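You operate a simulated robot arm through the tools that you are given. There is no shell and no other tool.

You are at the controls of a simulated robot arm. One attempt, no reset.

TASK
Swap the grey former for the blue one, set 30 mm and 190C.
Fine: green bolt in before the swap and out after it; grey former into the black tray; yellow dial 30 mm, black dial 190C.
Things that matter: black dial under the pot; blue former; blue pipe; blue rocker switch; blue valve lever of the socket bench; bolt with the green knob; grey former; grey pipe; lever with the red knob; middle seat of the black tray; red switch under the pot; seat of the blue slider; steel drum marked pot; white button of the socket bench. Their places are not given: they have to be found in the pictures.

Only the result counts: the job must be done as asked and must still hold three seconds after the hand-in. Knocking over, shifting, dropping, spilling or breaking anything else fails it.

THE ROBOT
A 6-joint arm with a two-finger gripper, fixed in place. Base frame: the origin is on the floor under the middle of its stand, x ahead of it, y to its left, z up; the work surface is at about z = 800. Lengths are in mm, angles in degrees, forces in N, time in s.
It reaches about 1572 mm from its shoulder. Its first joint turns from -166.0 to 166.0 degrees. Payload 2.45 kg.
Tool frame: the origin (TCP) lies between the finger pads and is the grasp point; the fingertips stand 20 mm ahead of it; z points along the fingers, y is the line along which they close. The gripper opens to 140 mm; its body begins 168 mm behind the TCP.
Orientation is told as [roll, pitch, yaw] about the base's x, y, z axes, in that order, counted from this pose: with the fingers straight down and closing along the base's y, the tool's x points along the base's -x, its y along +y and its z along -z.

THE INTERFACE
- The arm moves only by the tool send_rows. Its argument "plan" is a list of rows, each an object of numbers (a shift or turn left out is 0, a gripper value left out holds the last): "rx", "ry", "rz": the turn, a rotation vector about the base's x, y, z in units of 6 degrees (1.0 is 6 degrees); "tx", "ty", "tz": the shift along the base's x, y, z in units of 50 mm (1.0 is 50 mm); "fingers": the finger opening in mm, from 0 to 140. In form: [{"rx": .., "ry": .., "rz": .., "tx": .., "ty": .., "tz": .., "fingers": ..}, ...]. A call has 1 to 20 rows; each row shifts and turns the commanded pose from where the row before left it. A call with a number of a shift or a turn outside -1 to 1 is refused whole. Each row takes 0.2 s and may step no farther than 50 mm and 8.6 degrees from the row before; otherwise, or with a gripper value out of range, the whole call is refused. A pose out of reach is approached as far as the arm can. The call stops where the force on the tool passes 90 N (or 10 N more than at its start, if that is more) or the arm is blocked; 0.2 s more then pass. Each finger travels about 45 mm/s and halts on what it meets, pressing with about 44 N; the grip force reading is that of the motor and also rises with nothing between the fingers. The clock runs only during rows and for 0.2 s after the last one: add rows that do not move to give the fingers time. The reply holds the time, the measured pose of the TCP, the force on the tool along the base axes, the opening and the grip force, in the units named above and with some noise, with the torque about the TCP (base axes, N m) and any sound that the robot's microphone picked up.
- Cameras (640 x 400 px; columns grow to the right, rows downward): "scene" is fixed at [218.6, 650.8, 1534.3]; the picture's right is [-0.61, -0.80, 0.00], its down [-0.50, 0.38, -0.77] and it looks along [0.62, -0.47, -0.63] (base axes); focal length 312 px, centre (320, 200). "wrist" rides on the gripper at [78, 11, -209] in the tool frame; the picture's right is [-0.14, 0.99, 0.00], its down [-0.92, -0.13, -0.37] and it looks along [-0.36, -0.05, 0.93] (tool axes); focal length 280 px, centre (320, 200).
- camera(camera): a new picture of that camera. No time passes.
- measure_at(camera, pixels): for up to 12 pixels [column, row] of the newest picture of that camera ("zoom" is the newest enlarged one), the place [x, y, z] in the base frame of the surface seen there, good to about 3 mm. No time passes.
- enlarge(camera, box): a new picture of the part [left, top, right, bottom] of that camera's present view, enlarged. No time passes.
- close_job(): hands the job in; it is judged then, once.

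Open the gripper and draw the arm clear of the work before you hand the job in, unless the task says otherwise.

The tools are called after "Call:" as a command line: name --argument value ..., lists and objects as JSON in quotes. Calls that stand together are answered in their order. send_rows: Moves the arm, as the interface text tells. Its arguments: {"type":"object","properties":{"plan":{"type":"array","items":{"type":"object","properties":{"rx":{"type":"number"},"ry":{"type":"number"},"rz":{"type":"number"},"tx":{"type":"number"},"ty":{"type":"number"},"tz":{"type":"number"},"fingers":{"type":"number"}}}}},"required":["plan"]} The other tools are called the same way: camera (camera) takes a picture; measure_at (camera, pixels) gives the place of the surface under pixels of a picture; enlarge (camera, box) takes an enlarged picture of a part of a camera's view; close_job () hands the job in.

At the start:

```text
t: 0.0
tool_pos: [887.7, -247.3, 1087.8]
orientation: [0.0, 0.1, -0.1]
ft_force: [-0.1, 0.0, 0.1]
moment: [0.02, -0.02, 0.02]
opening: 139.9
grip_force: 0.1
```

scene: 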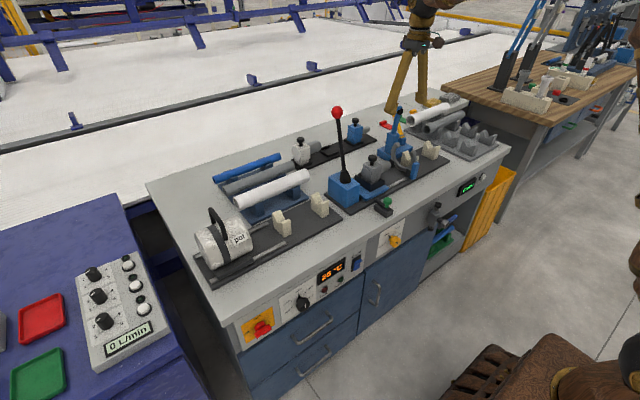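
wrist: 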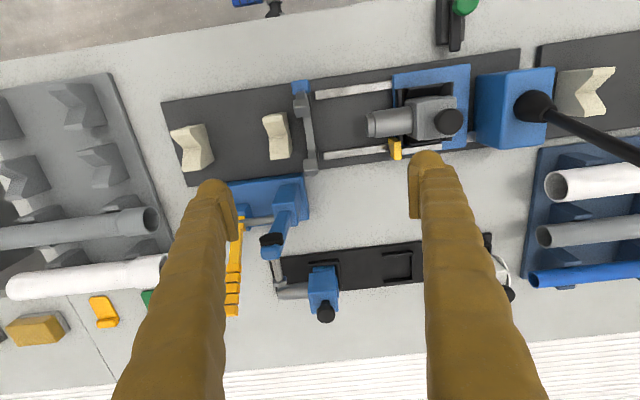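

I start by looking closely at the bench, enlarging the region around the machine in the scene view (columns 180-520, rows 80-360) and the wrist view.

Call:
enlarge --camera "scene" --box '[280, 90, 520, 240]'

Call:
enlarge --camera "scene" --box '[180, 140, 420, 350]'

Call:
enlarge --camera "wrist" --box '[160, 0, 560, 250]'

```text
2.67 times, centred on (400, 165) of scene
```

zoom: 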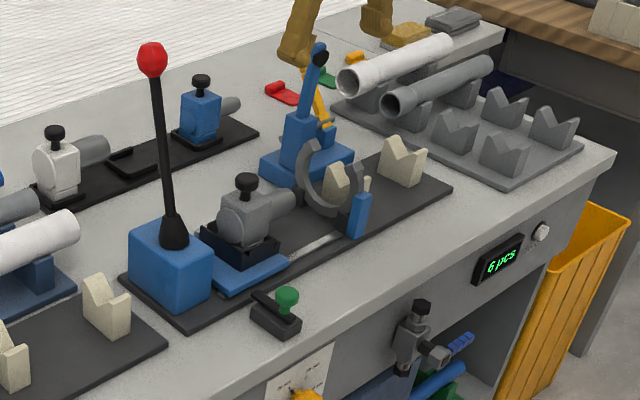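

```text
1.90 times, centred on (300, 245) of scene
```

zoom: 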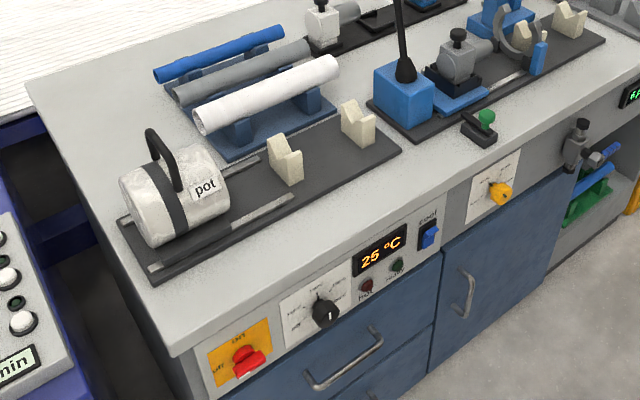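

```text
1.60 times, centred on (360, 125) of wrist
```

zoom: 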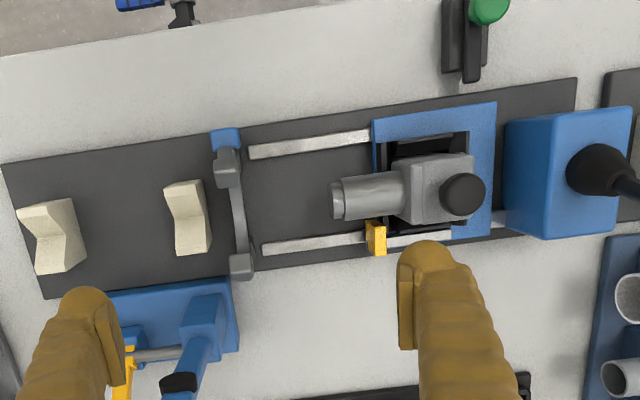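

The views show the blue slider seat with the grey former, the green-knobbed bolt near scene (387,203), the black tray behind and the dials on the front panel. I measure key points in the scene view and the wrist view.

Call:
measure_at --camera "scene" --pixels '[[388, 200], [383, 211], [372, 160], [374, 172], [388, 163], [337, 111], [341, 178], [355, 125], [301, 143], [330, 146], [394, 240], [303, 302]]'

Call:
measure_at --camera "wrist" --pixels '[[448, 123], [430, 115], [380, 123], [465, 4], [445, 30], [395, 150], [325, 285], [326, 312], [290, 292], [398, 267], [505, 290], [310, 130]]'

```text
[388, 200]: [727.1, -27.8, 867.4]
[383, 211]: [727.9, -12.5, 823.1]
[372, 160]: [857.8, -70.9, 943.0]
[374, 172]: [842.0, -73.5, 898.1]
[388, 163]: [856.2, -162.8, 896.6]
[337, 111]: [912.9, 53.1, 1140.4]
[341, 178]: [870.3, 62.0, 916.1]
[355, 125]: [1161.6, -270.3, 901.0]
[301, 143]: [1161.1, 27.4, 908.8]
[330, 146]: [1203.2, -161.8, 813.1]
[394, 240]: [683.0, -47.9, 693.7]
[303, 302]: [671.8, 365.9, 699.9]
```

```text
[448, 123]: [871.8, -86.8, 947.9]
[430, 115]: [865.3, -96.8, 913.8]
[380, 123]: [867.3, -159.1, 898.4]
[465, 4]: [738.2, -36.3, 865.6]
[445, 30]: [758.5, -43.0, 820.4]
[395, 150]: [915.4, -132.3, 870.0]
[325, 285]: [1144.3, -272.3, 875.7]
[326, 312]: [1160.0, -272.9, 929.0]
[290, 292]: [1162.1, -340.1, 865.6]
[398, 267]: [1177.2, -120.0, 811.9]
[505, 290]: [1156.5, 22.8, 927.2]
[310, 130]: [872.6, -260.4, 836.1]
```

I take closer looks at the bolt, the former's seat, the tray and the front-panel dials before moving.

Call:
enlarge --camera "scene" --box '[360, 185, 420, 222]'

Call:
enlarge --camera "scene" --box '[340, 140, 420, 190]'

Call:
enlarge --camera "scene" --box '[365, 210, 425, 260]'

Call:
enlarge --camera "scene" --box '[235, 250, 375, 345]'

Call:
enlarge --camera "scene" --box '[285, 110, 385, 175]'

```text
10.67 times, centred on (390, 204) of scene
```

zoom: 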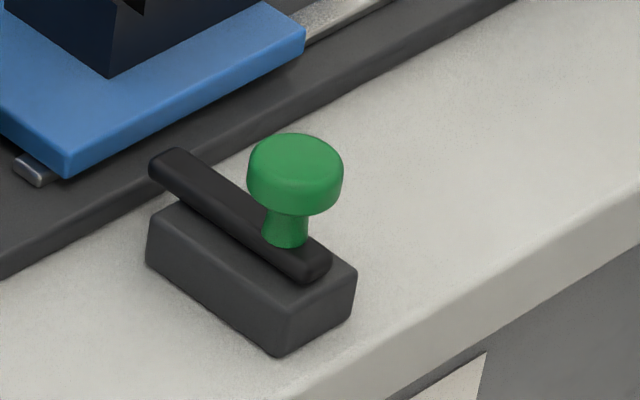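

```text
8.00 times, centred on (380, 165) of scene
```

zoom: 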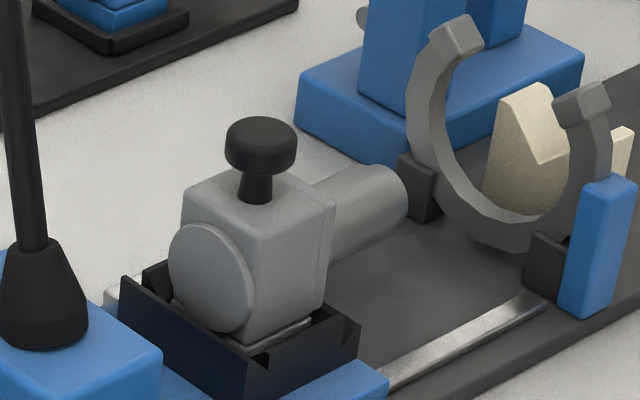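

```text
8.00 times, centred on (395, 235) of scene
```

zoom: 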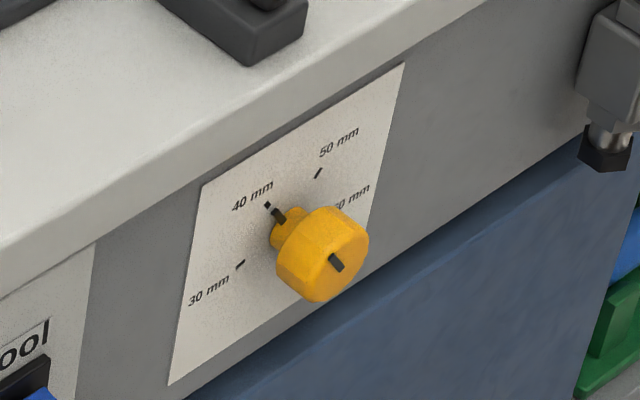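

```text
4.21 times, centred on (305, 298) of scene
```

zoom: 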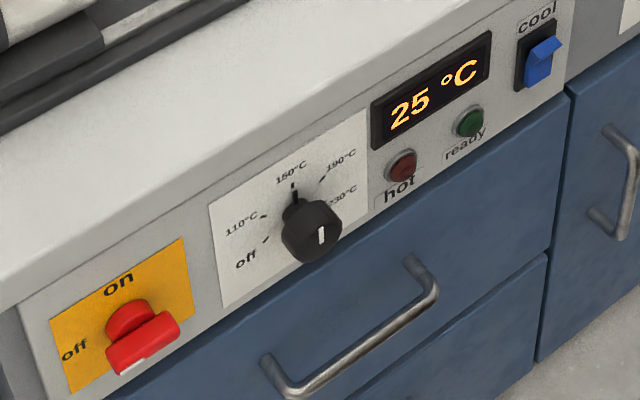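

```text
6.15 times, centred on (335, 142) of scene
```

zoom: 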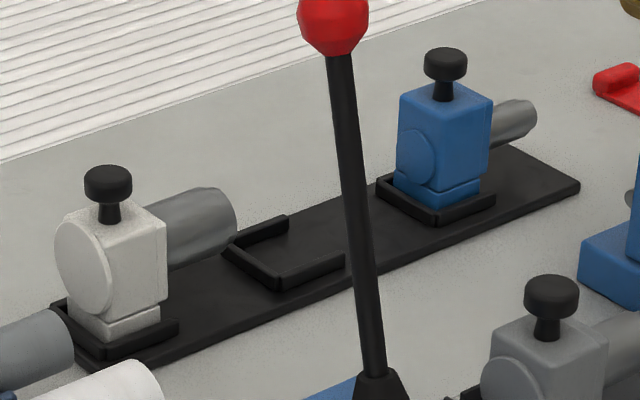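

The bolt runs along x with its knob at about (732,-32,866). I move the hand above the bolt for a close wrist view, staying away from the red lever at (913,53,1140).

Call:
send_rows --plan '[{"tx": -0.508, "ty": 0.718, "tz": -0.292, "fingers": 100}, {"tx": -0.508, "ty": 0.718, "tz": -0.292}, {"tx": -0.508, "ty": 0.718, "tz": -0.292}, {"tx": -0.508, "ty": 0.718, "tz": -0.292}, {"tx": -0.508, "ty": 0.718, "tz": -0.292}, {"tx": -0.508, "ty": 0.718, "tz": -0.292}, {}, {}]'

Call:
camera --camera "wrist"

Call:
camera --camera "scene"

```text
t: 1.8
tool_pos: [736.7, -33.1, 1000.6]
orientation: [0.0, 0.1, 0.0]
ft_force: [-0.7, -0.4, -0.1]
moment: [0.0, -0.01, 0.0]
opening: 100.0
grip_force: 0.0
```

```text
taken
```

wrist: 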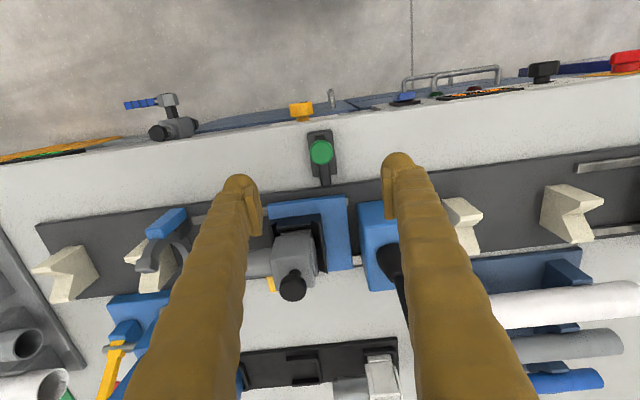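

```text
taken
```

scene: 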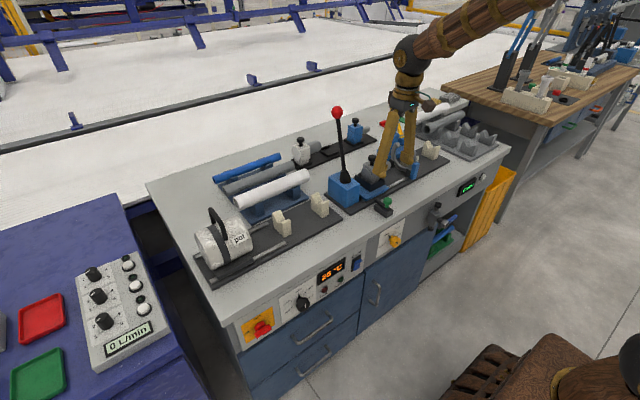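

The bolt knob appears at wrist (321,152), and the slider at (300,240). I enlarge both and measure.

Call:
enlarge --camera "wrist" --box '[240, 90, 400, 190]'

Call:
measure_at --camera "zoom" --pixels '[[325, 250], [290, 240], [365, 250], [325, 215], [325, 290], [322, 345], [325, 365], [280, 345], [375, 345], [400, 440]]'

Call:
enlarge --camera "wrist" --box '[225, 180, 385, 310]'

```text
4.00 times, centred on (320, 140) of wrist
```

zoom: 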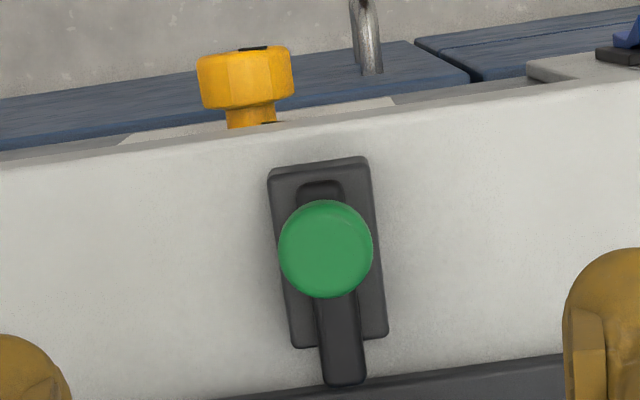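

```text
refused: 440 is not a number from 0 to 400
```

```text
3.08 times, centred on (305, 245) of wrist
```

zoom: 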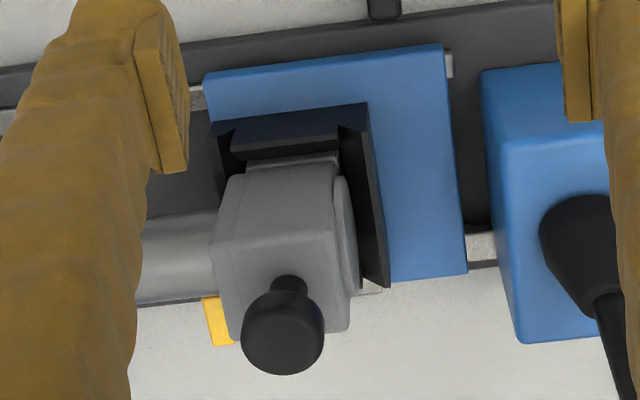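

I re-enlarge the bolt area and measure its knob, bar and block corners to get the direction of travel and sizes.

Call:
enlarge --camera "wrist" --box '[240, 90, 400, 190]'

Call:
measure_at --camera "zoom" --pixels '[[325, 248], [290, 245], [362, 250], [325, 212], [325, 288], [345, 375], [345, 320], [300, 340], [375, 330], [320, 190], [275, 178], [362, 165]]'

Call:
measure_at --camera "wrist" --pixels '[[5, 170], [155, 147], [450, 105], [620, 85], [40, 225], [480, 170], [640, 145], [275, 210], [340, 200], [346, 268], [250, 350], [395, 340]]'

```text
4.00 times, centred on (320, 140) of wrist
```

zoom: 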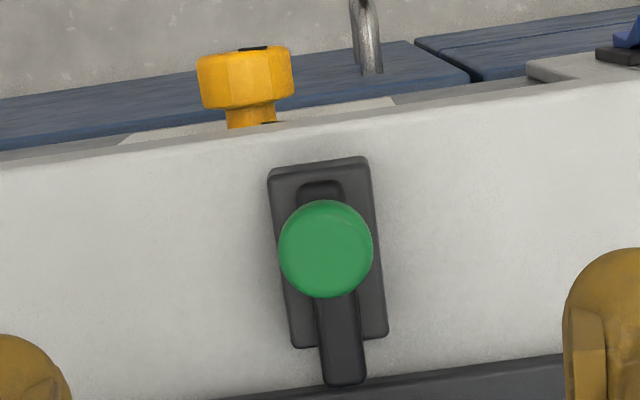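

```text
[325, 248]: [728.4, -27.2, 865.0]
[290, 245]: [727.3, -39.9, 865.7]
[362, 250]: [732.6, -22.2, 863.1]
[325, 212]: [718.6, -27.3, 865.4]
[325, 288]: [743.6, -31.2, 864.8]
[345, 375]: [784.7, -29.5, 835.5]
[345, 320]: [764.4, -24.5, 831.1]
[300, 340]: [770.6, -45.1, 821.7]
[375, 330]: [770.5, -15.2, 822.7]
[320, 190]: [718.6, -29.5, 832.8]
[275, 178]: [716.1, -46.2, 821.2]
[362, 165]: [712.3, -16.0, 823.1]
```

```text
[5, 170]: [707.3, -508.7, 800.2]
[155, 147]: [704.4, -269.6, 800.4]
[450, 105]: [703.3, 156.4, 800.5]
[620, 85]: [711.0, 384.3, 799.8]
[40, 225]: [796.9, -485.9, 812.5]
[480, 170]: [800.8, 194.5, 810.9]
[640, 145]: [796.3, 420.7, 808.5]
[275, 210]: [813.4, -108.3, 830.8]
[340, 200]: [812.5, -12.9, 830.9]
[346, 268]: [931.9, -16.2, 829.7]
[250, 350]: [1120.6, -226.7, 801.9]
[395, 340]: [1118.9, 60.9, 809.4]
```

The bolt's knob centre is at about (730.5,-30), top z 865, diameter ~33; the bar tip (x≈787) points at the blue slider (edge x≈813), so "in" is +x. I narrow the fingers and descend onto the knob.

Call:
send_rows --plan '[{"tx": -0.05, "ty": 0.02, "tz": -0.5, "fingers": 64}, {"tx": -0.05, "ty": 0.02, "tz": -0.5}, {"tz": -0.5}, {"tz": -0.5}, {"tz": -0.5}, {}, {}]'

Call:
camera --camera "wrist"

Call:
enlarge --camera "scene" --box '[340, 150, 440, 220]'

```text
t: 3.4
tool_pos: [731.4, -29.4, 873.9]
orientation: [-0.1, 0.1, 0.0]
ft_force: [-0.3, 0.6, -0.7]
moment: [-0.02, 0.0, 0.02]
opening: 64.1
grip_force: 0.1
```

```text
taken
```

wrist: 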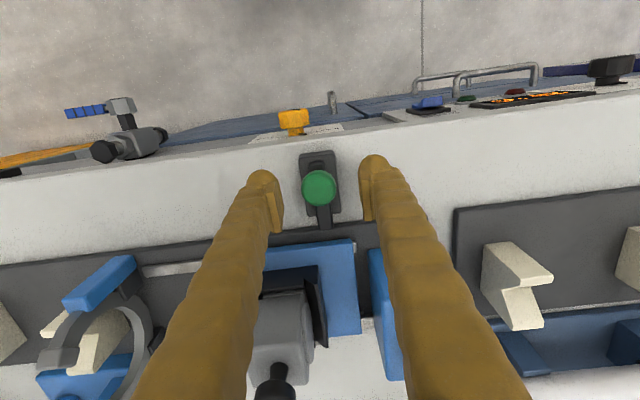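

```text
5.71 times, centred on (390, 185) of scene
```

zoom: 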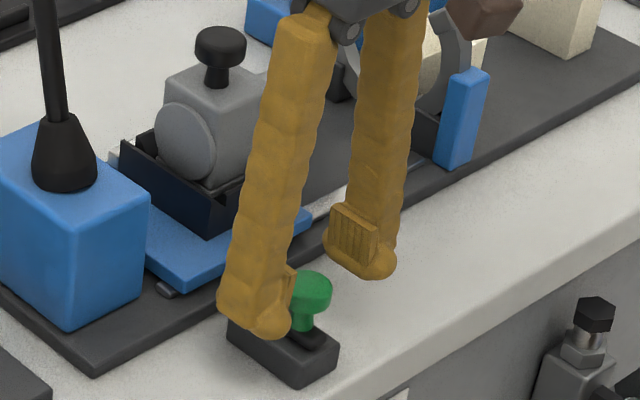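

The green knob sits between the fingers (wrist ~(319,187)). I lower another 18 mm and close gently on the knob.

Call:
send_rows --plan '[{"tz": -0.36}, {"fingers": 20}, {}, {}, {}, {}]'

Call:
camera --camera "wrist"

```text
t: 4.8
tool_pos: [731.6, -28.7, 856.2]
orientation: [-0.1, 0.0, -0.1]
ft_force: [-0.7, -12.1, -4.2]
moment: [0.02, 0.03, 0.0]
opening: 28.1
grip_force: 5.5
```

```text
taken
```

wrist: 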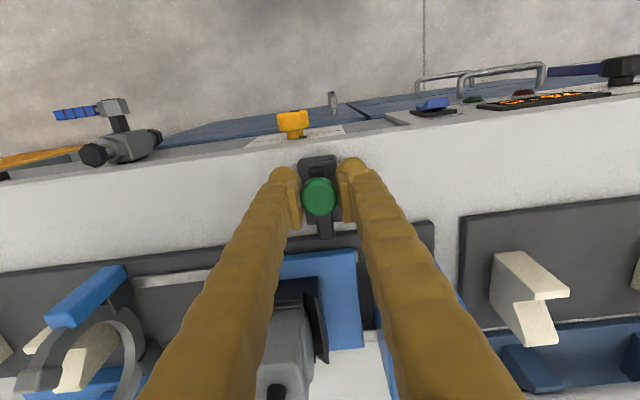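

Grip holds at 28 mm with a small side force. I now slide the knob in +x in small steps with the force watched.

Call:
send_rows --plan '[{"ty": -0.02}, {"tx": 0.1}, {"tx": 0.1}, {"tx": 0.1}, {"tx": 0.1}, {}]'

Call:
camera --camera "wrist"

```text
t: 6.2
tool_pos: [751.2, -31.1, 857.7]
orientation: [0.0, 0.1, 0.0]
ft_force: [-0.2, -10.6, -2.4]
moment: [-0.01, 0.05, 0.01]
opening: 26.9
grip_force: 4.7
```

```text
taken
```

wrist: 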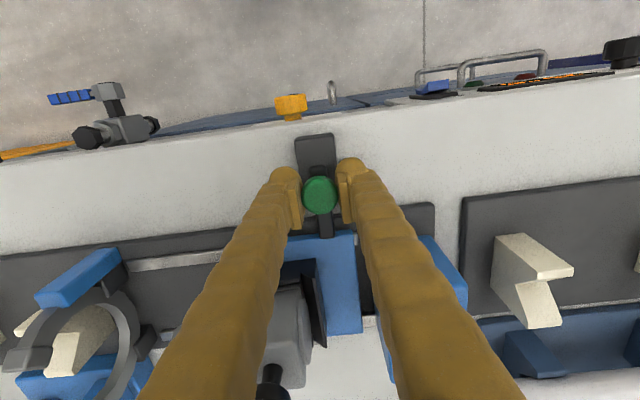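

The bolt follows (knob now at x≈751, force near zero). I continue in +x in 5 mm steps until it stops.

Call:
send_rows --plan '[{"tx": 0.1}, {"tx": 0.1}, {"tx": 0.1}, {}]'

Call:
camera --camera "wrist"

```text
t: 7.2
tool_pos: [767.6, -30.1, 858.3]
orientation: [0.1, 0.1, 0.1]
ft_force: [-2.0, -11.6, -5.0]
moment: [-0.02, -0.05, 0.14]
opening: 26.4
grip_force: 20.1
```

```text
taken
```

wrist: 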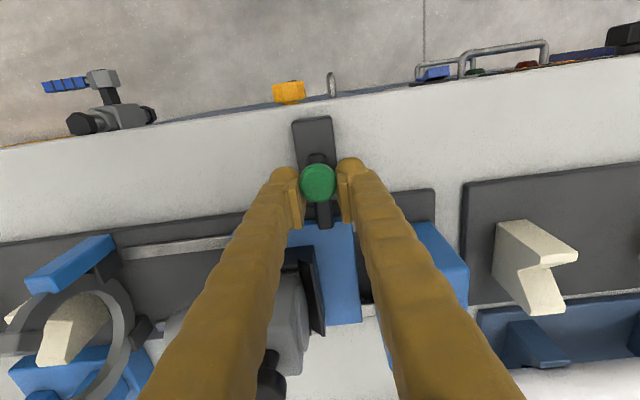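

The knob now lies slightly behind the pads (wrist row 183 vs 195), so the bolt has probably met its end stop. I measure the knob and bar.

Call:
enlarge --camera "wrist" --box '[260, 110, 380, 240]'

Call:
measure_at --camera "wrist" --pixels '[[318, 183], [318, 168], [318, 198], [323, 224], [323, 215], [317, 158], [313, 122], [340, 228], [300, 228]]'

Call:
enlarge --camera "scene" --box '[350, 165, 430, 225]'

```text
3.08 times, centred on (320, 175) of wrist
```

zoom: 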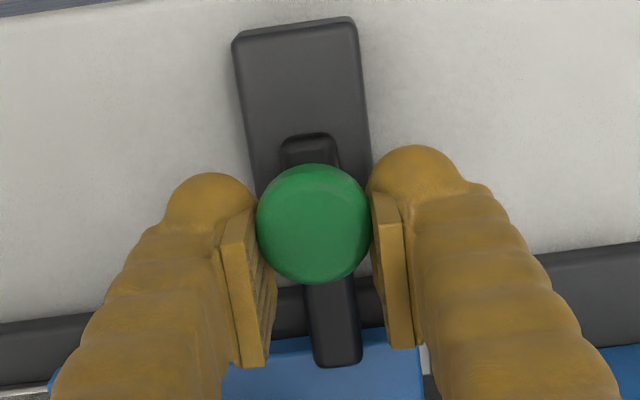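

```text
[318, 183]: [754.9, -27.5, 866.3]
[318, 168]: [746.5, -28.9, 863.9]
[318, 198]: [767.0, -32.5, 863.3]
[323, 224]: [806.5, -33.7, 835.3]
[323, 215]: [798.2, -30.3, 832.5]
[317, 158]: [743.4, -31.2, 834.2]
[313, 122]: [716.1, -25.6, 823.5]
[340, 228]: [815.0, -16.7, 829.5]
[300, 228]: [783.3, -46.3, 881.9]
```

```text
6.67 times, centred on (390, 195) of scene
```

zoom: 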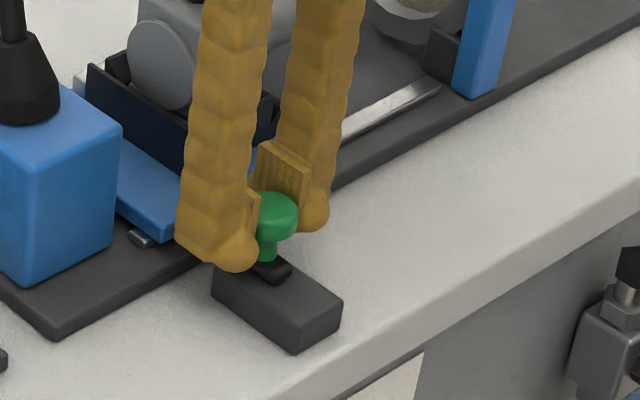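

The knob sits at x≈756 while the pads went to 767, so it slipped at a stop or from light grip. I reopen, recentre on the knob, grip more firmly and test with a small push.

Call:
send_rows --plan '[{"fingers": 50}, {}, {}, {"tx": -0.22}, {"fingers": 0}, {}, {}, {}, {}]'

Call:
send_rows --plan '[{"tx": 0.06}, {"tx": 0.06}, {}]'

Call:
camera --camera "wrist"

Call:
measure_at --camera "wrist" --pixels '[[318, 183], [318, 190], [320, 195], [322, 220], [322, 230], [316, 150]]'

```text
t: 9.2
tool_pos: [755.1, -29.7, 858.4]
orientation: [0.0, -0.1, -0.1]
ft_force: [-1.4, -23.3, 2.8]
moment: [-0.09, -0.05, -0.02]
opening: 25.9
grip_force: 45.0
```

```text
t: 10.0
tool_pos: [760.4, -29.8, 856.8]
orientation: [0.0, 0.2, 0.0]
ft_force: [-37.9, -26.9, -8.0]
moment: [-0.08, 0.15, -0.07]
opening: 25.8
grip_force: 45.2
```

```text
taken
```

wrist: 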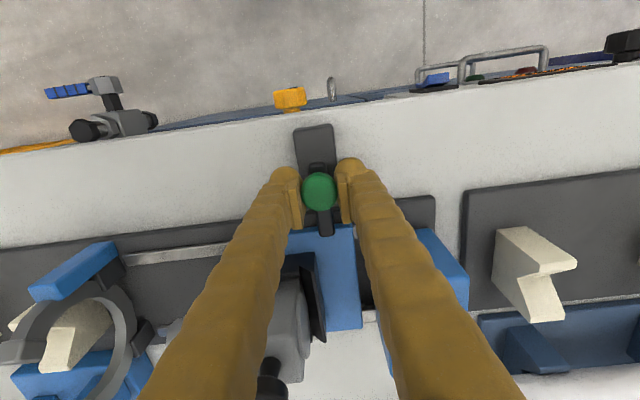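

```text
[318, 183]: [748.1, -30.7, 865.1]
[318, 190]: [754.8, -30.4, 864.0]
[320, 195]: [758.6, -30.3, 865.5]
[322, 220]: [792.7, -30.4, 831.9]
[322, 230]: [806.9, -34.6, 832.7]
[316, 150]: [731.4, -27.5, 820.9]
```

The push meets 38 N with the knob still at x≈756: a hard stop after ~26 mm of travel. I release, lift away and look at the bolt tip against the slider plate.

Call:
send_rows --plan '[{"tx": -0.1}, {"fingers": 60}, {}, {}, {"tz": 0.5}, {"tz": 1.0}, {"tz": 0.5}, {}]'

Call:
camera --camera "wrist"

Call:
enlarge --camera "wrist" --box '[270, 140, 370, 260]'

Call:
enlarge --camera "scene" --box '[360, 175, 420, 220]'

```text
t: 11.8
tool_pos: [757.8, -28.1, 958.8]
orientation: [0.1, -0.1, 0.0]
ft_force: [0.5, -0.3, 0.4]
moment: [-0.01, -0.03, 0.01]
opening: 60.1
grip_force: 0.1
```

```text
taken
```

wrist: 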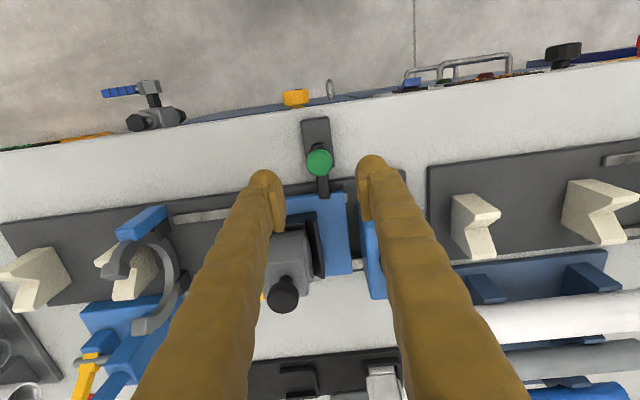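

```text
3.33 times, centred on (320, 200) of wrist
```

zoom: 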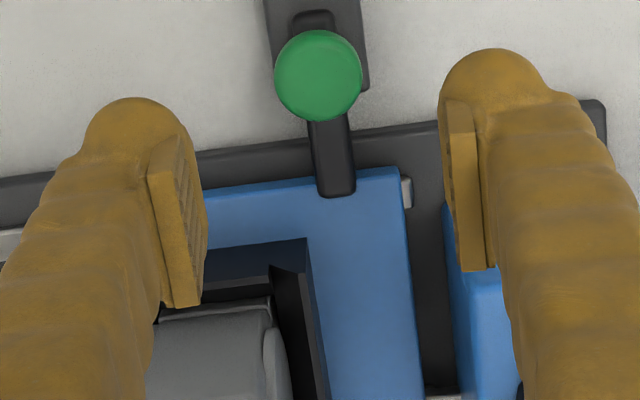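

```text
8.89 times, centred on (390, 198) of scene
```

zoom: 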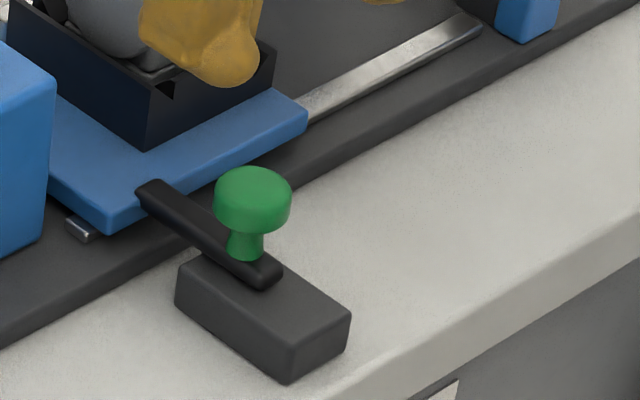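

The bolt bar now overlaps the slider plate: bolt is in. I rise and move over the grey former to look at its knob from above.

Call:
send_rows --plan '[{"tz": 1.0}, {"tz": 0.9}, {"tx": 0.74, "ty": -0.41}, {"tx": 0.74, "ty": -0.41}, {"tx": 0.74, "ty": -0.41}, {}, {}]'

Call:
camera --camera "wrist"

Call:
enlarge --camera "wrist" --box '[240, 110, 400, 250]'

Call:
measure_at --camera "wrist" --pixels '[[320, 195], [300, 185], [270, 195], [320, 160], [340, 180]]'

```text
t: 13.4
tool_pos: [868.1, -94.2, 1052.6]
orientation: [0.0, 0.0, 0.0]
ft_force: [-0.3, 0.5, 0.0]
moment: [-0.01, -0.03, 0.01]
opening: 60.2
grip_force: 0.0
```

```text
taken
```

wrist: 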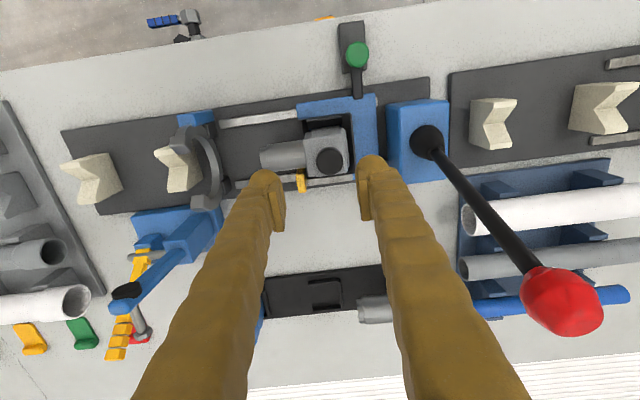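

```text
2.86 times, centred on (320, 180) of wrist
```

zoom: 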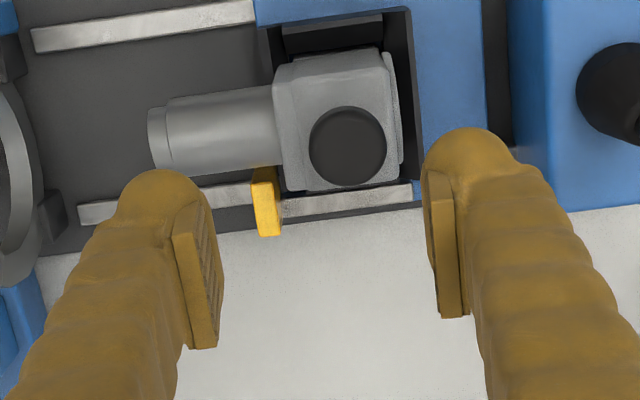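

```text
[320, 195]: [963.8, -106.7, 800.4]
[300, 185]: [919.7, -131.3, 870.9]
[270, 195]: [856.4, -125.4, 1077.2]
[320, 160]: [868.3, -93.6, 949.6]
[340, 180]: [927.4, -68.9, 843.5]
```

The knob sits at zoom (347,146). I measure its rim, the block corners, and the surrounding black seat.

Call:
measure_at --camera "zoom" --pixels '[[347, 146], [314, 148], [380, 146], [347, 113], [347, 179], [280, 75], [385, 55], [290, 185], [398, 165], [408, 100], [330, 25], [160, 135]]'

Call:
enlarge --camera "scene" --box '[345, 145, 405, 195]'

Call:
measure_at --camera "zoom" --pixels '[[260, 60], [228, 55], [297, 62], [260, 90], [260, 120], [170, 180], [250, 205], [320, 120], [240, 280], [130, 185], [350, 260], [240, 360]]'

```text
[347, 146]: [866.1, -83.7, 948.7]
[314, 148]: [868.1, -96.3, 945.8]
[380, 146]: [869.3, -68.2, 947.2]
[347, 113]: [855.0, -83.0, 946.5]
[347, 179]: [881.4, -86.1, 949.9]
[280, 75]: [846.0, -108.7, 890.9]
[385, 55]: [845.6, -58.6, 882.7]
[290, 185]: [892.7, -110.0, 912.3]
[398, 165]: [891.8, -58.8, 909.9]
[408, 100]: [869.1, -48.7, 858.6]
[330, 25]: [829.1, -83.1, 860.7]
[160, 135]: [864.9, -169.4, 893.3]
```

```text
8.00 times, centred on (375, 170) of scene
```

zoom: 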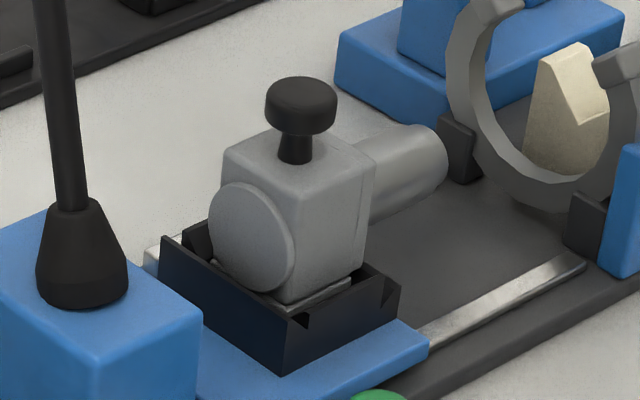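

```text
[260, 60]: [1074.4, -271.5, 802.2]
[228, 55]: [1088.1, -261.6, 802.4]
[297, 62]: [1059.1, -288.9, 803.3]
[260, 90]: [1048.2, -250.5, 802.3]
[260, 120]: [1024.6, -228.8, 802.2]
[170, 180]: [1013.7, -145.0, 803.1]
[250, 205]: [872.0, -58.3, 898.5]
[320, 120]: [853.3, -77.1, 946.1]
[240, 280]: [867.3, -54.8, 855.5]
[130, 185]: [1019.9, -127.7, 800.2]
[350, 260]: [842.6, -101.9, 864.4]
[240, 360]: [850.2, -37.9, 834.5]
```

Grey former: knob centre ≈(868,-83.5), top z 948, block top z 912, seat walls top z 860. I align y, lower to z≈938 around the knob and check before closing.

Call:
send_rows --plan '[{"ty": 0.21, "fingers": 56}, {"tz": -0.7}, {"tz": -0.7}, {"tz": -0.5}, {}]'

Call:
enlarge --camera "wrist" --box '[240, 130, 400, 260]'

Call:
enlarge --camera "scene" --box '[330, 110, 430, 190]'

```text
t: 14.6
tool_pos: [866.6, -81.8, 958.0]
orientation: [0.1, 0.0, 0.1]
ft_force: [0.2, 1.0, -0.6]
moment: [-0.02, 0.0, 0.02]
opening: 55.9
grip_force: 0.1
```

```text
3.08 times, centred on (320, 195) of wrist
```

zoom: 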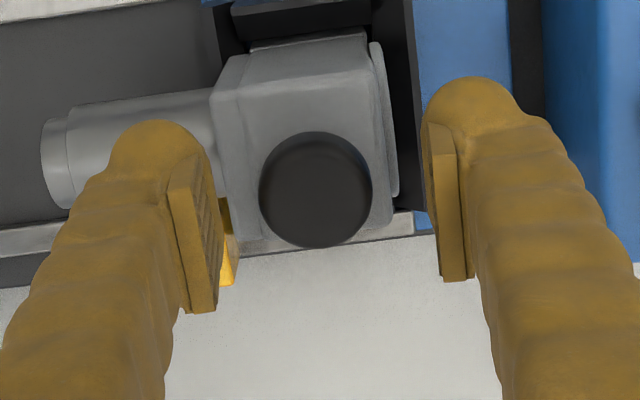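

```text
5.00 times, centred on (380, 150) of scene
```

zoom: 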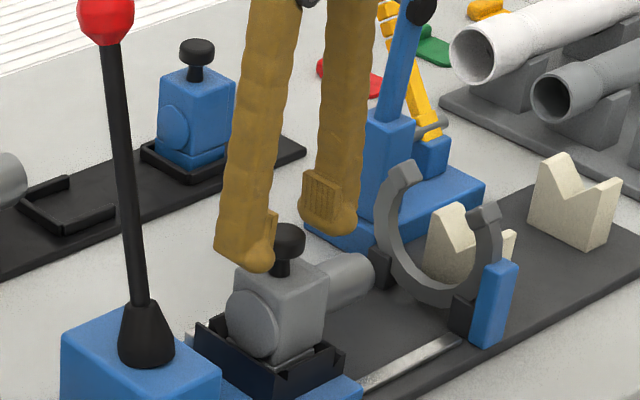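

The knob is centred within ~1 mm between the pads. I descend to z≈937, and close on the knob.

Call:
send_rows --plan '[{"ty": -0.03, "tz": -0.2}, {"tz": -0.2}, {"fingers": 0}, {}, {}, {}, {}, {}]'

Call:
enlarge --camera "wrist" --box '[240, 130, 400, 260]'

Call:
enlarge --camera "scene" --box '[330, 110, 430, 190]'

```text
t: 16.4
tool_pos: [867.2, -84.1, 938.3]
orientation: [-0.1, 0.0, 0.1]
ft_force: [-0.3, -1.8, 0.2]
moment: [-0.04, 0.03, 0.0]
opening: 27.5
grip_force: 44.1
```

```text
3.08 times, centred on (320, 195) of wrist
```

zoom: 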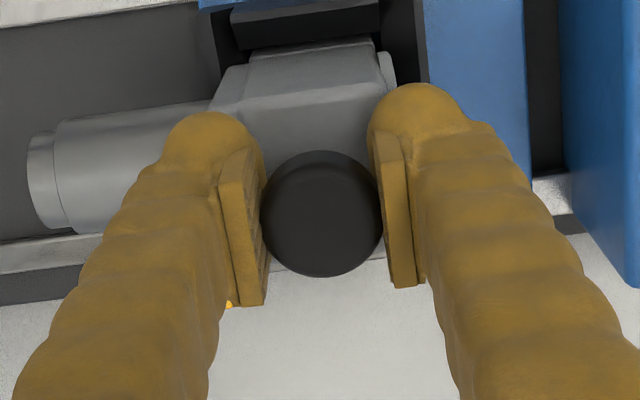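

```text
5.00 times, centred on (380, 150) of scene
```

zoom: 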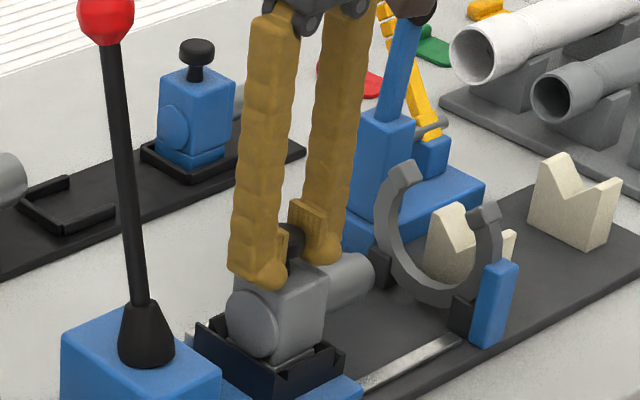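

The grip holds at 27.5 mm, 44 N, with almost no side load. I lift slowly by 40 mm and check weight and moment.

Call:
send_rows --plan '[{"tz": 0.1}, {"tz": 0.1}, {"tz": 0.2}, {"tz": 0.4}, {}]'

Call:
enlarge --camera "scene" --box '[330, 100, 430, 190]'

Call:
enlarge --camera "wrist" --box '[240, 90, 400, 260]'

```text
t: 17.6
tool_pos: [866.3, -81.7, 978.1]
orientation: [0.0, 0.1, 0.0]
ft_force: [-0.7, 0.0, -4.8]
moment: [0.04, -0.02, 0.01]
opening: 27.8
grip_force: 44.2
```

```text
4.44 times, centred on (380, 145) of scene
```

zoom: 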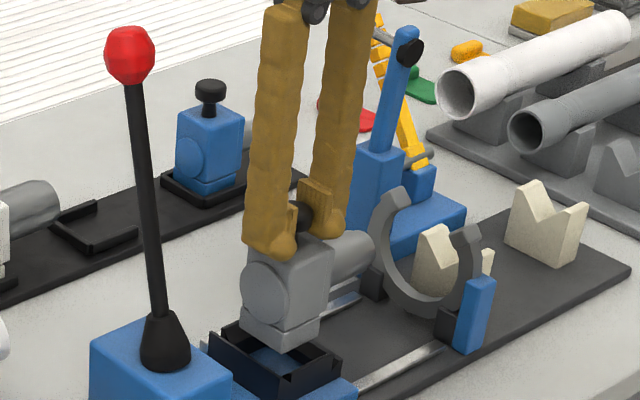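

```text
2.35 times, centred on (320, 175) of wrist
```

zoom: 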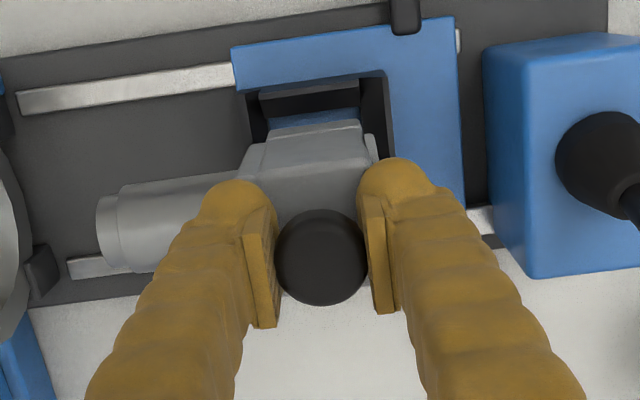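

The former is about 0.5 kg and hangs level with negligible moment. I lift another 80 mm and take views to measure the tray's middle seat and obstacles on the way.

Call:
send_rows --plan '[{"tz": 0.6}, {"tz": 0.6}, {"tz": 0.4}, {}]'

Call:
camera --camera "wrist"

Call:
enlarge --camera "scene" --box '[280, 110, 380, 180]'

Call:
measure_at --camera "zoom" --pixels '[[270, 230], [330, 230]]'

```text
t: 18.6
tool_pos: [868.4, -82.2, 1058.2]
orientation: [0.1, 0.0, 0.0]
ft_force: [-0.4, -0.7, -5.3]
moment: [0.02, 0.02, 0.02]
opening: 27.6
grip_force: 44.5
```

```text
taken
```

wrist: 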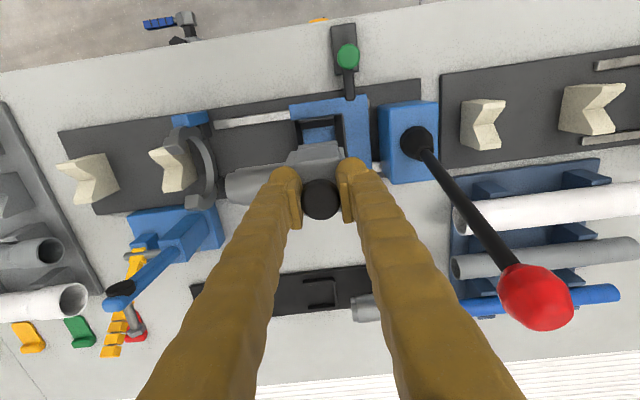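

```text
5.71 times, centred on (330, 145) of scene
```

zoom: 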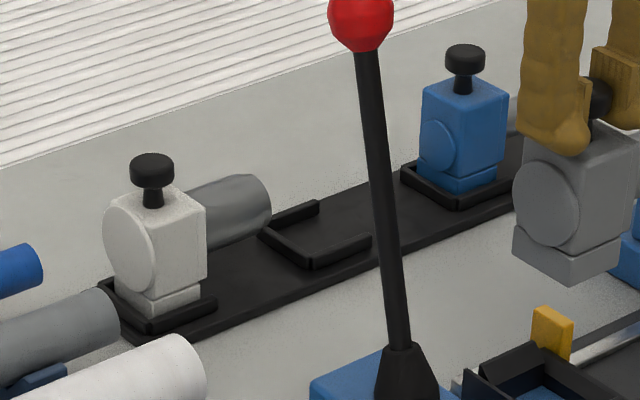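

```text
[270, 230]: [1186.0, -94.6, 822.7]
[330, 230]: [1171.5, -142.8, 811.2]
```

I measure the middle seat's walls and, for reference, the white and blue formers' seats and blocks.

Call:
measure_at --camera "zoom" --pixels '[[265, 228], [290, 215], [314, 205], [285, 247], [300, 254], [314, 260], [340, 249], [364, 240], [300, 235], [335, 225], [152, 165], [464, 55]]'

Call:
measure_at --camera "wrist" --pixels '[[305, 282], [320, 280], [335, 278], [309, 295], [312, 306], [325, 305], [338, 303], [325, 293], [200, 295], [260, 315], [125, 285], [200, 225]]'

```text
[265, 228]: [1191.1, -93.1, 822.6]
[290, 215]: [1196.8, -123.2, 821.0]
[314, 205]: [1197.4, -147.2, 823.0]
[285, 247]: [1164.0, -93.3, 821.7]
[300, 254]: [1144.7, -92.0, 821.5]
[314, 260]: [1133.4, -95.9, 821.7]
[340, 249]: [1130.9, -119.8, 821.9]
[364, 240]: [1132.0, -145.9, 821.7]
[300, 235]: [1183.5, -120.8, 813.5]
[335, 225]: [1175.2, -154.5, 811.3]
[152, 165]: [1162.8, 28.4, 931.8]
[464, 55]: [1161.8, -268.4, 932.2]
```

```text
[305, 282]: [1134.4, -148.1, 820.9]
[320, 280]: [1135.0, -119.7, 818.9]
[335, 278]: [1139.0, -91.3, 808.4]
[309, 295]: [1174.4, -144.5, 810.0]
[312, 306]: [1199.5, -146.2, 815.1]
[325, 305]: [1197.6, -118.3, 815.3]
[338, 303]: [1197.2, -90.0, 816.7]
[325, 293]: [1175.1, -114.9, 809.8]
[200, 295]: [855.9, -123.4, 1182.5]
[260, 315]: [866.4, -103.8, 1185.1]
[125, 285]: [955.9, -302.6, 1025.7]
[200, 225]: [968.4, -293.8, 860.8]
```

I measure the white and blue formers' knobs and seat walls more closely for a consistent seat offset.

Call:
enlarge --camera "scene" --box '[290, 130, 330, 175]'

Call:
measure_at --camera "zoom" --pixels '[[310, 120], [285, 115], [335, 115], [310, 103]]'

Call:
enlarge --camera "scene" --box '[340, 110, 380, 155]'

```text
8.89 times, centred on (310, 152) of scene
```

zoom: 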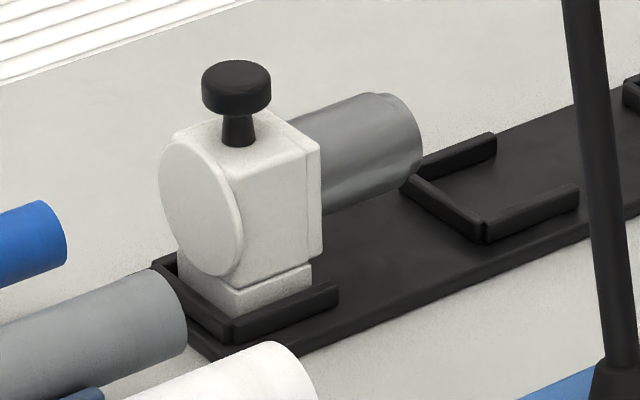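

```text
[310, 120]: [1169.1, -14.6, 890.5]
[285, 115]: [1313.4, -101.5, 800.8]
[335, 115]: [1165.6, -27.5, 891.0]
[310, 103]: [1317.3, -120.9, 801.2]
```

```text
8.89 times, centred on (360, 132) of scene
```

zoom: 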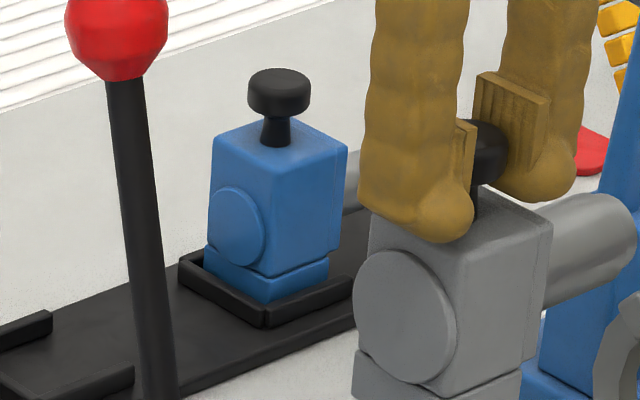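

I measure the blue former's knob, walls and base in this newest zoom.

Call:
measure_at --camera "zoom" --pixels '[[280, 82], [252, 84], [308, 84], [280, 72], [280, 92], [268, 308], [310, 296], [345, 284], [190, 265], [225, 288], [262, 292], [295, 283]]'

Call:
enlarge --camera "scene" --box '[290, 130, 330, 175]'

Call:
measure_at --camera "zoom" --pixels '[[237, 75], [206, 77], [268, 77], [237, 65], [237, 85], [232, 325], [285, 308], [330, 290], [160, 268], [190, 295], [485, 230], [425, 195]]'

```text
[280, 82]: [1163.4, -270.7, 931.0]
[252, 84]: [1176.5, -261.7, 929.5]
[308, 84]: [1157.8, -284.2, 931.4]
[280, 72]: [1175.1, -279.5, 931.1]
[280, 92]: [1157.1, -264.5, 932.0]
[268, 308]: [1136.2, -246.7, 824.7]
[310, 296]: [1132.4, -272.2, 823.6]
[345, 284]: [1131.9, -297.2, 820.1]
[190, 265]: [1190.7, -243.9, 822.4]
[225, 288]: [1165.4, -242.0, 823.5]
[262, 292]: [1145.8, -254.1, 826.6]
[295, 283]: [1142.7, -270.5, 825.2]
```

```text
8.89 times, centred on (310, 152) of scene
```

zoom: 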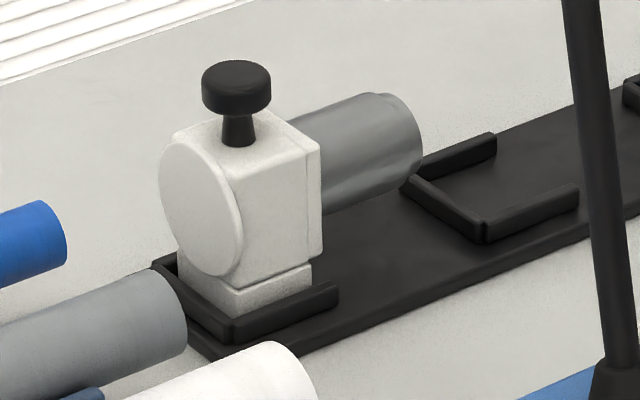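

```text
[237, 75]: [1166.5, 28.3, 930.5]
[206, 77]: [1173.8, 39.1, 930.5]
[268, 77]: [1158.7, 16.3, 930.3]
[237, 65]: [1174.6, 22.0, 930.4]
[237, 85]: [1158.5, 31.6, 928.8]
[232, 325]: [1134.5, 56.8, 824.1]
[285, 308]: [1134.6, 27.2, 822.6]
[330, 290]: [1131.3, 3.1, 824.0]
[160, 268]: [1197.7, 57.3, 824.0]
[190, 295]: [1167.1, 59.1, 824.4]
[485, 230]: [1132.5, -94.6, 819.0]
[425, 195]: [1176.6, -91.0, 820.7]
```

Middle seat target for the knob is about (1165,-122.5), tray knob height 17 mm lower than in the slider. I carry the grey former over: +297 mm in x and -39 mm in y at z≈1058, clear of the levers.

Call:
send_rows --plan '[{"tx": 0.4, "ty": -0.05}, {"tx": 0.8, "ty": -0.11}, {"tx": 0.8, "ty": -0.11}, {"tx": 0.8, "ty": -0.11}, {"tx": 0.8, "ty": -0.11}, {"tx": 0.8, "ty": -0.11}, {"tx": 0.8, "ty": -0.11}, {"tx": 0.5, "ty": -0.05}, {"tx": 0.24, "ty": -0.02}, {}, {}]'

Call:
camera --camera "wrist"

Call:
enlarge --camera "scene" --box '[280, 80, 400, 170]'

```text
t: 21.0
tool_pos: [1164.3, -122.1, 1058.0]
orientation: [-0.1, 0.0, 0.0]
ft_force: [-0.4, 0.3, -4.6]
moment: [0.02, 0.01, 0.01]
opening: 27.6
grip_force: 44.2
```

```text
taken
```

wrist: 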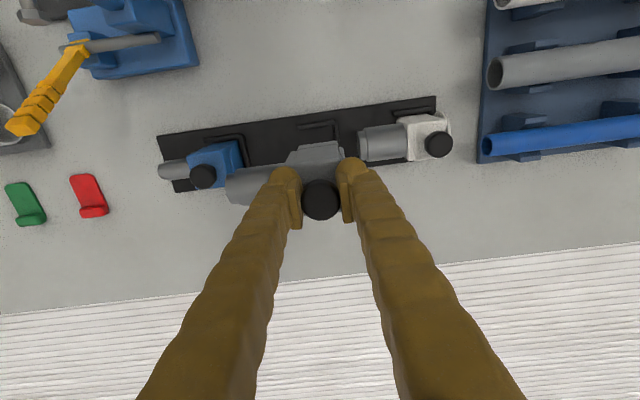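

```text
4.44 times, centred on (340, 125) of scene
```

zoom: 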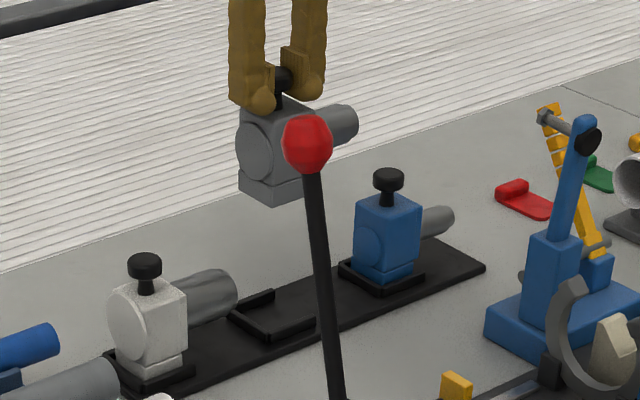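

The former is above the middle seat. I measure the tray seats and the neighbouring knobs from this overhead view to check alignment.

Call:
enlarge --camera "wrist" --box '[150, 90, 470, 230]'

Call:
measure_at --camera "wrist" --pixels '[[203, 176], [438, 145], [300, 127], [315, 126], [331, 124], [337, 135], [245, 150], [225, 138], [449, 120], [320, 198]]'

```text
2.00 times, centred on (310, 160) of wrist
```

zoom: 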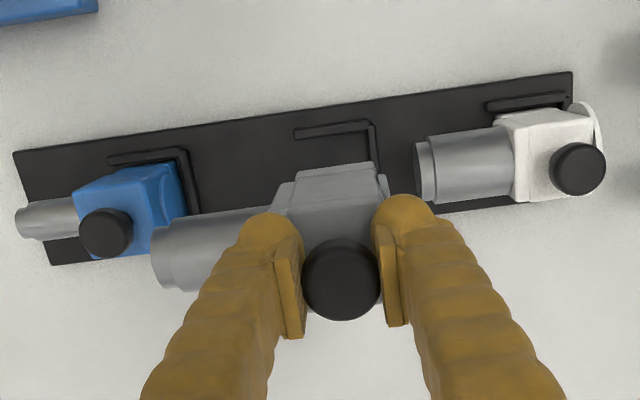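

```text
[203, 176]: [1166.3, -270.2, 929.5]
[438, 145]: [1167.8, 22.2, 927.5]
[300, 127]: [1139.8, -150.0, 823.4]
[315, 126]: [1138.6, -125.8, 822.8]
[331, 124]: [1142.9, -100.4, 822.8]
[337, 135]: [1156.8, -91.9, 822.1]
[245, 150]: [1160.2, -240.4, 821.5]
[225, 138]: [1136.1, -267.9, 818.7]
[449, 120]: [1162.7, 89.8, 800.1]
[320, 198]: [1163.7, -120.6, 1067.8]
```

Alignment is within about 2 mm. I shift slightly (+1 x, -1.5 y), and descend to about 12 mm above seating.

Call:
send_rows --plan '[{"tx": 0.02, "ty": -0.03, "tz": -0.3}, {"tz": -0.6}, {"tz": -0.6}, {"tz": -0.6}, {"tz": -0.3}, {}, {}]'

Call:
enlarge --camera "scene" --box '[300, 110, 360, 165]'

Call:
enlarge --camera "wrist" --box '[220, 80, 420, 230]'

```text
t: 22.6
tool_pos: [1165.3, -122.6, 936.6]
orientation: [0.0, 0.0, 0.2]
ft_force: [0.4, 0.4, -4.3]
moment: [0.02, 0.04, -0.03]
opening: 27.5
grip_force: 43.7
```

```text
7.27 times, centred on (330, 138) of scene
```

zoom: 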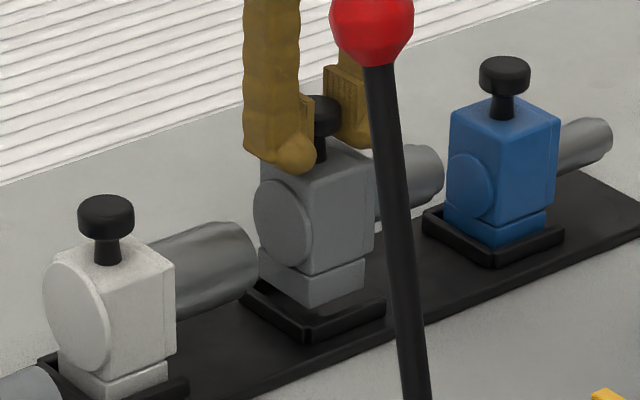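

```text
2.67 times, centred on (320, 155) of wrist
```

zoom: 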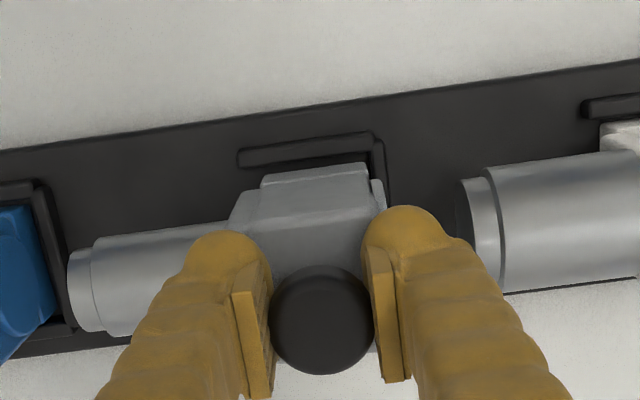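

The base hovers right over the U-seat. I lower 11 mm, then small steps while watching the force.

Call:
send_rows --plan '[{"tz": -0.12}, {"tz": -0.1}, {}]'

Call:
send_rows --plan '[{"tz": -0.04}, {"tz": -0.04}, {}]'

```text
t: 23.4
tool_pos: [1166.5, -123.2, 925.5]
orientation: [-0.1, -0.1, 0.1]
ft_force: [0.3, 0.2, -4.5]
moment: [0.02, 0.02, -0.01]
opening: 27.8
grip_force: 44.0
```

```text
t: 24.2
tool_pos: [1164.7, -122.9, 923.2]
orientation: [0.0, 0.0, 0.0]
ft_force: [0.4, 0.6, -4.6]
moment: [0.02, 0.02, 0.0]
opening: 27.5
grip_force: 44.1
```

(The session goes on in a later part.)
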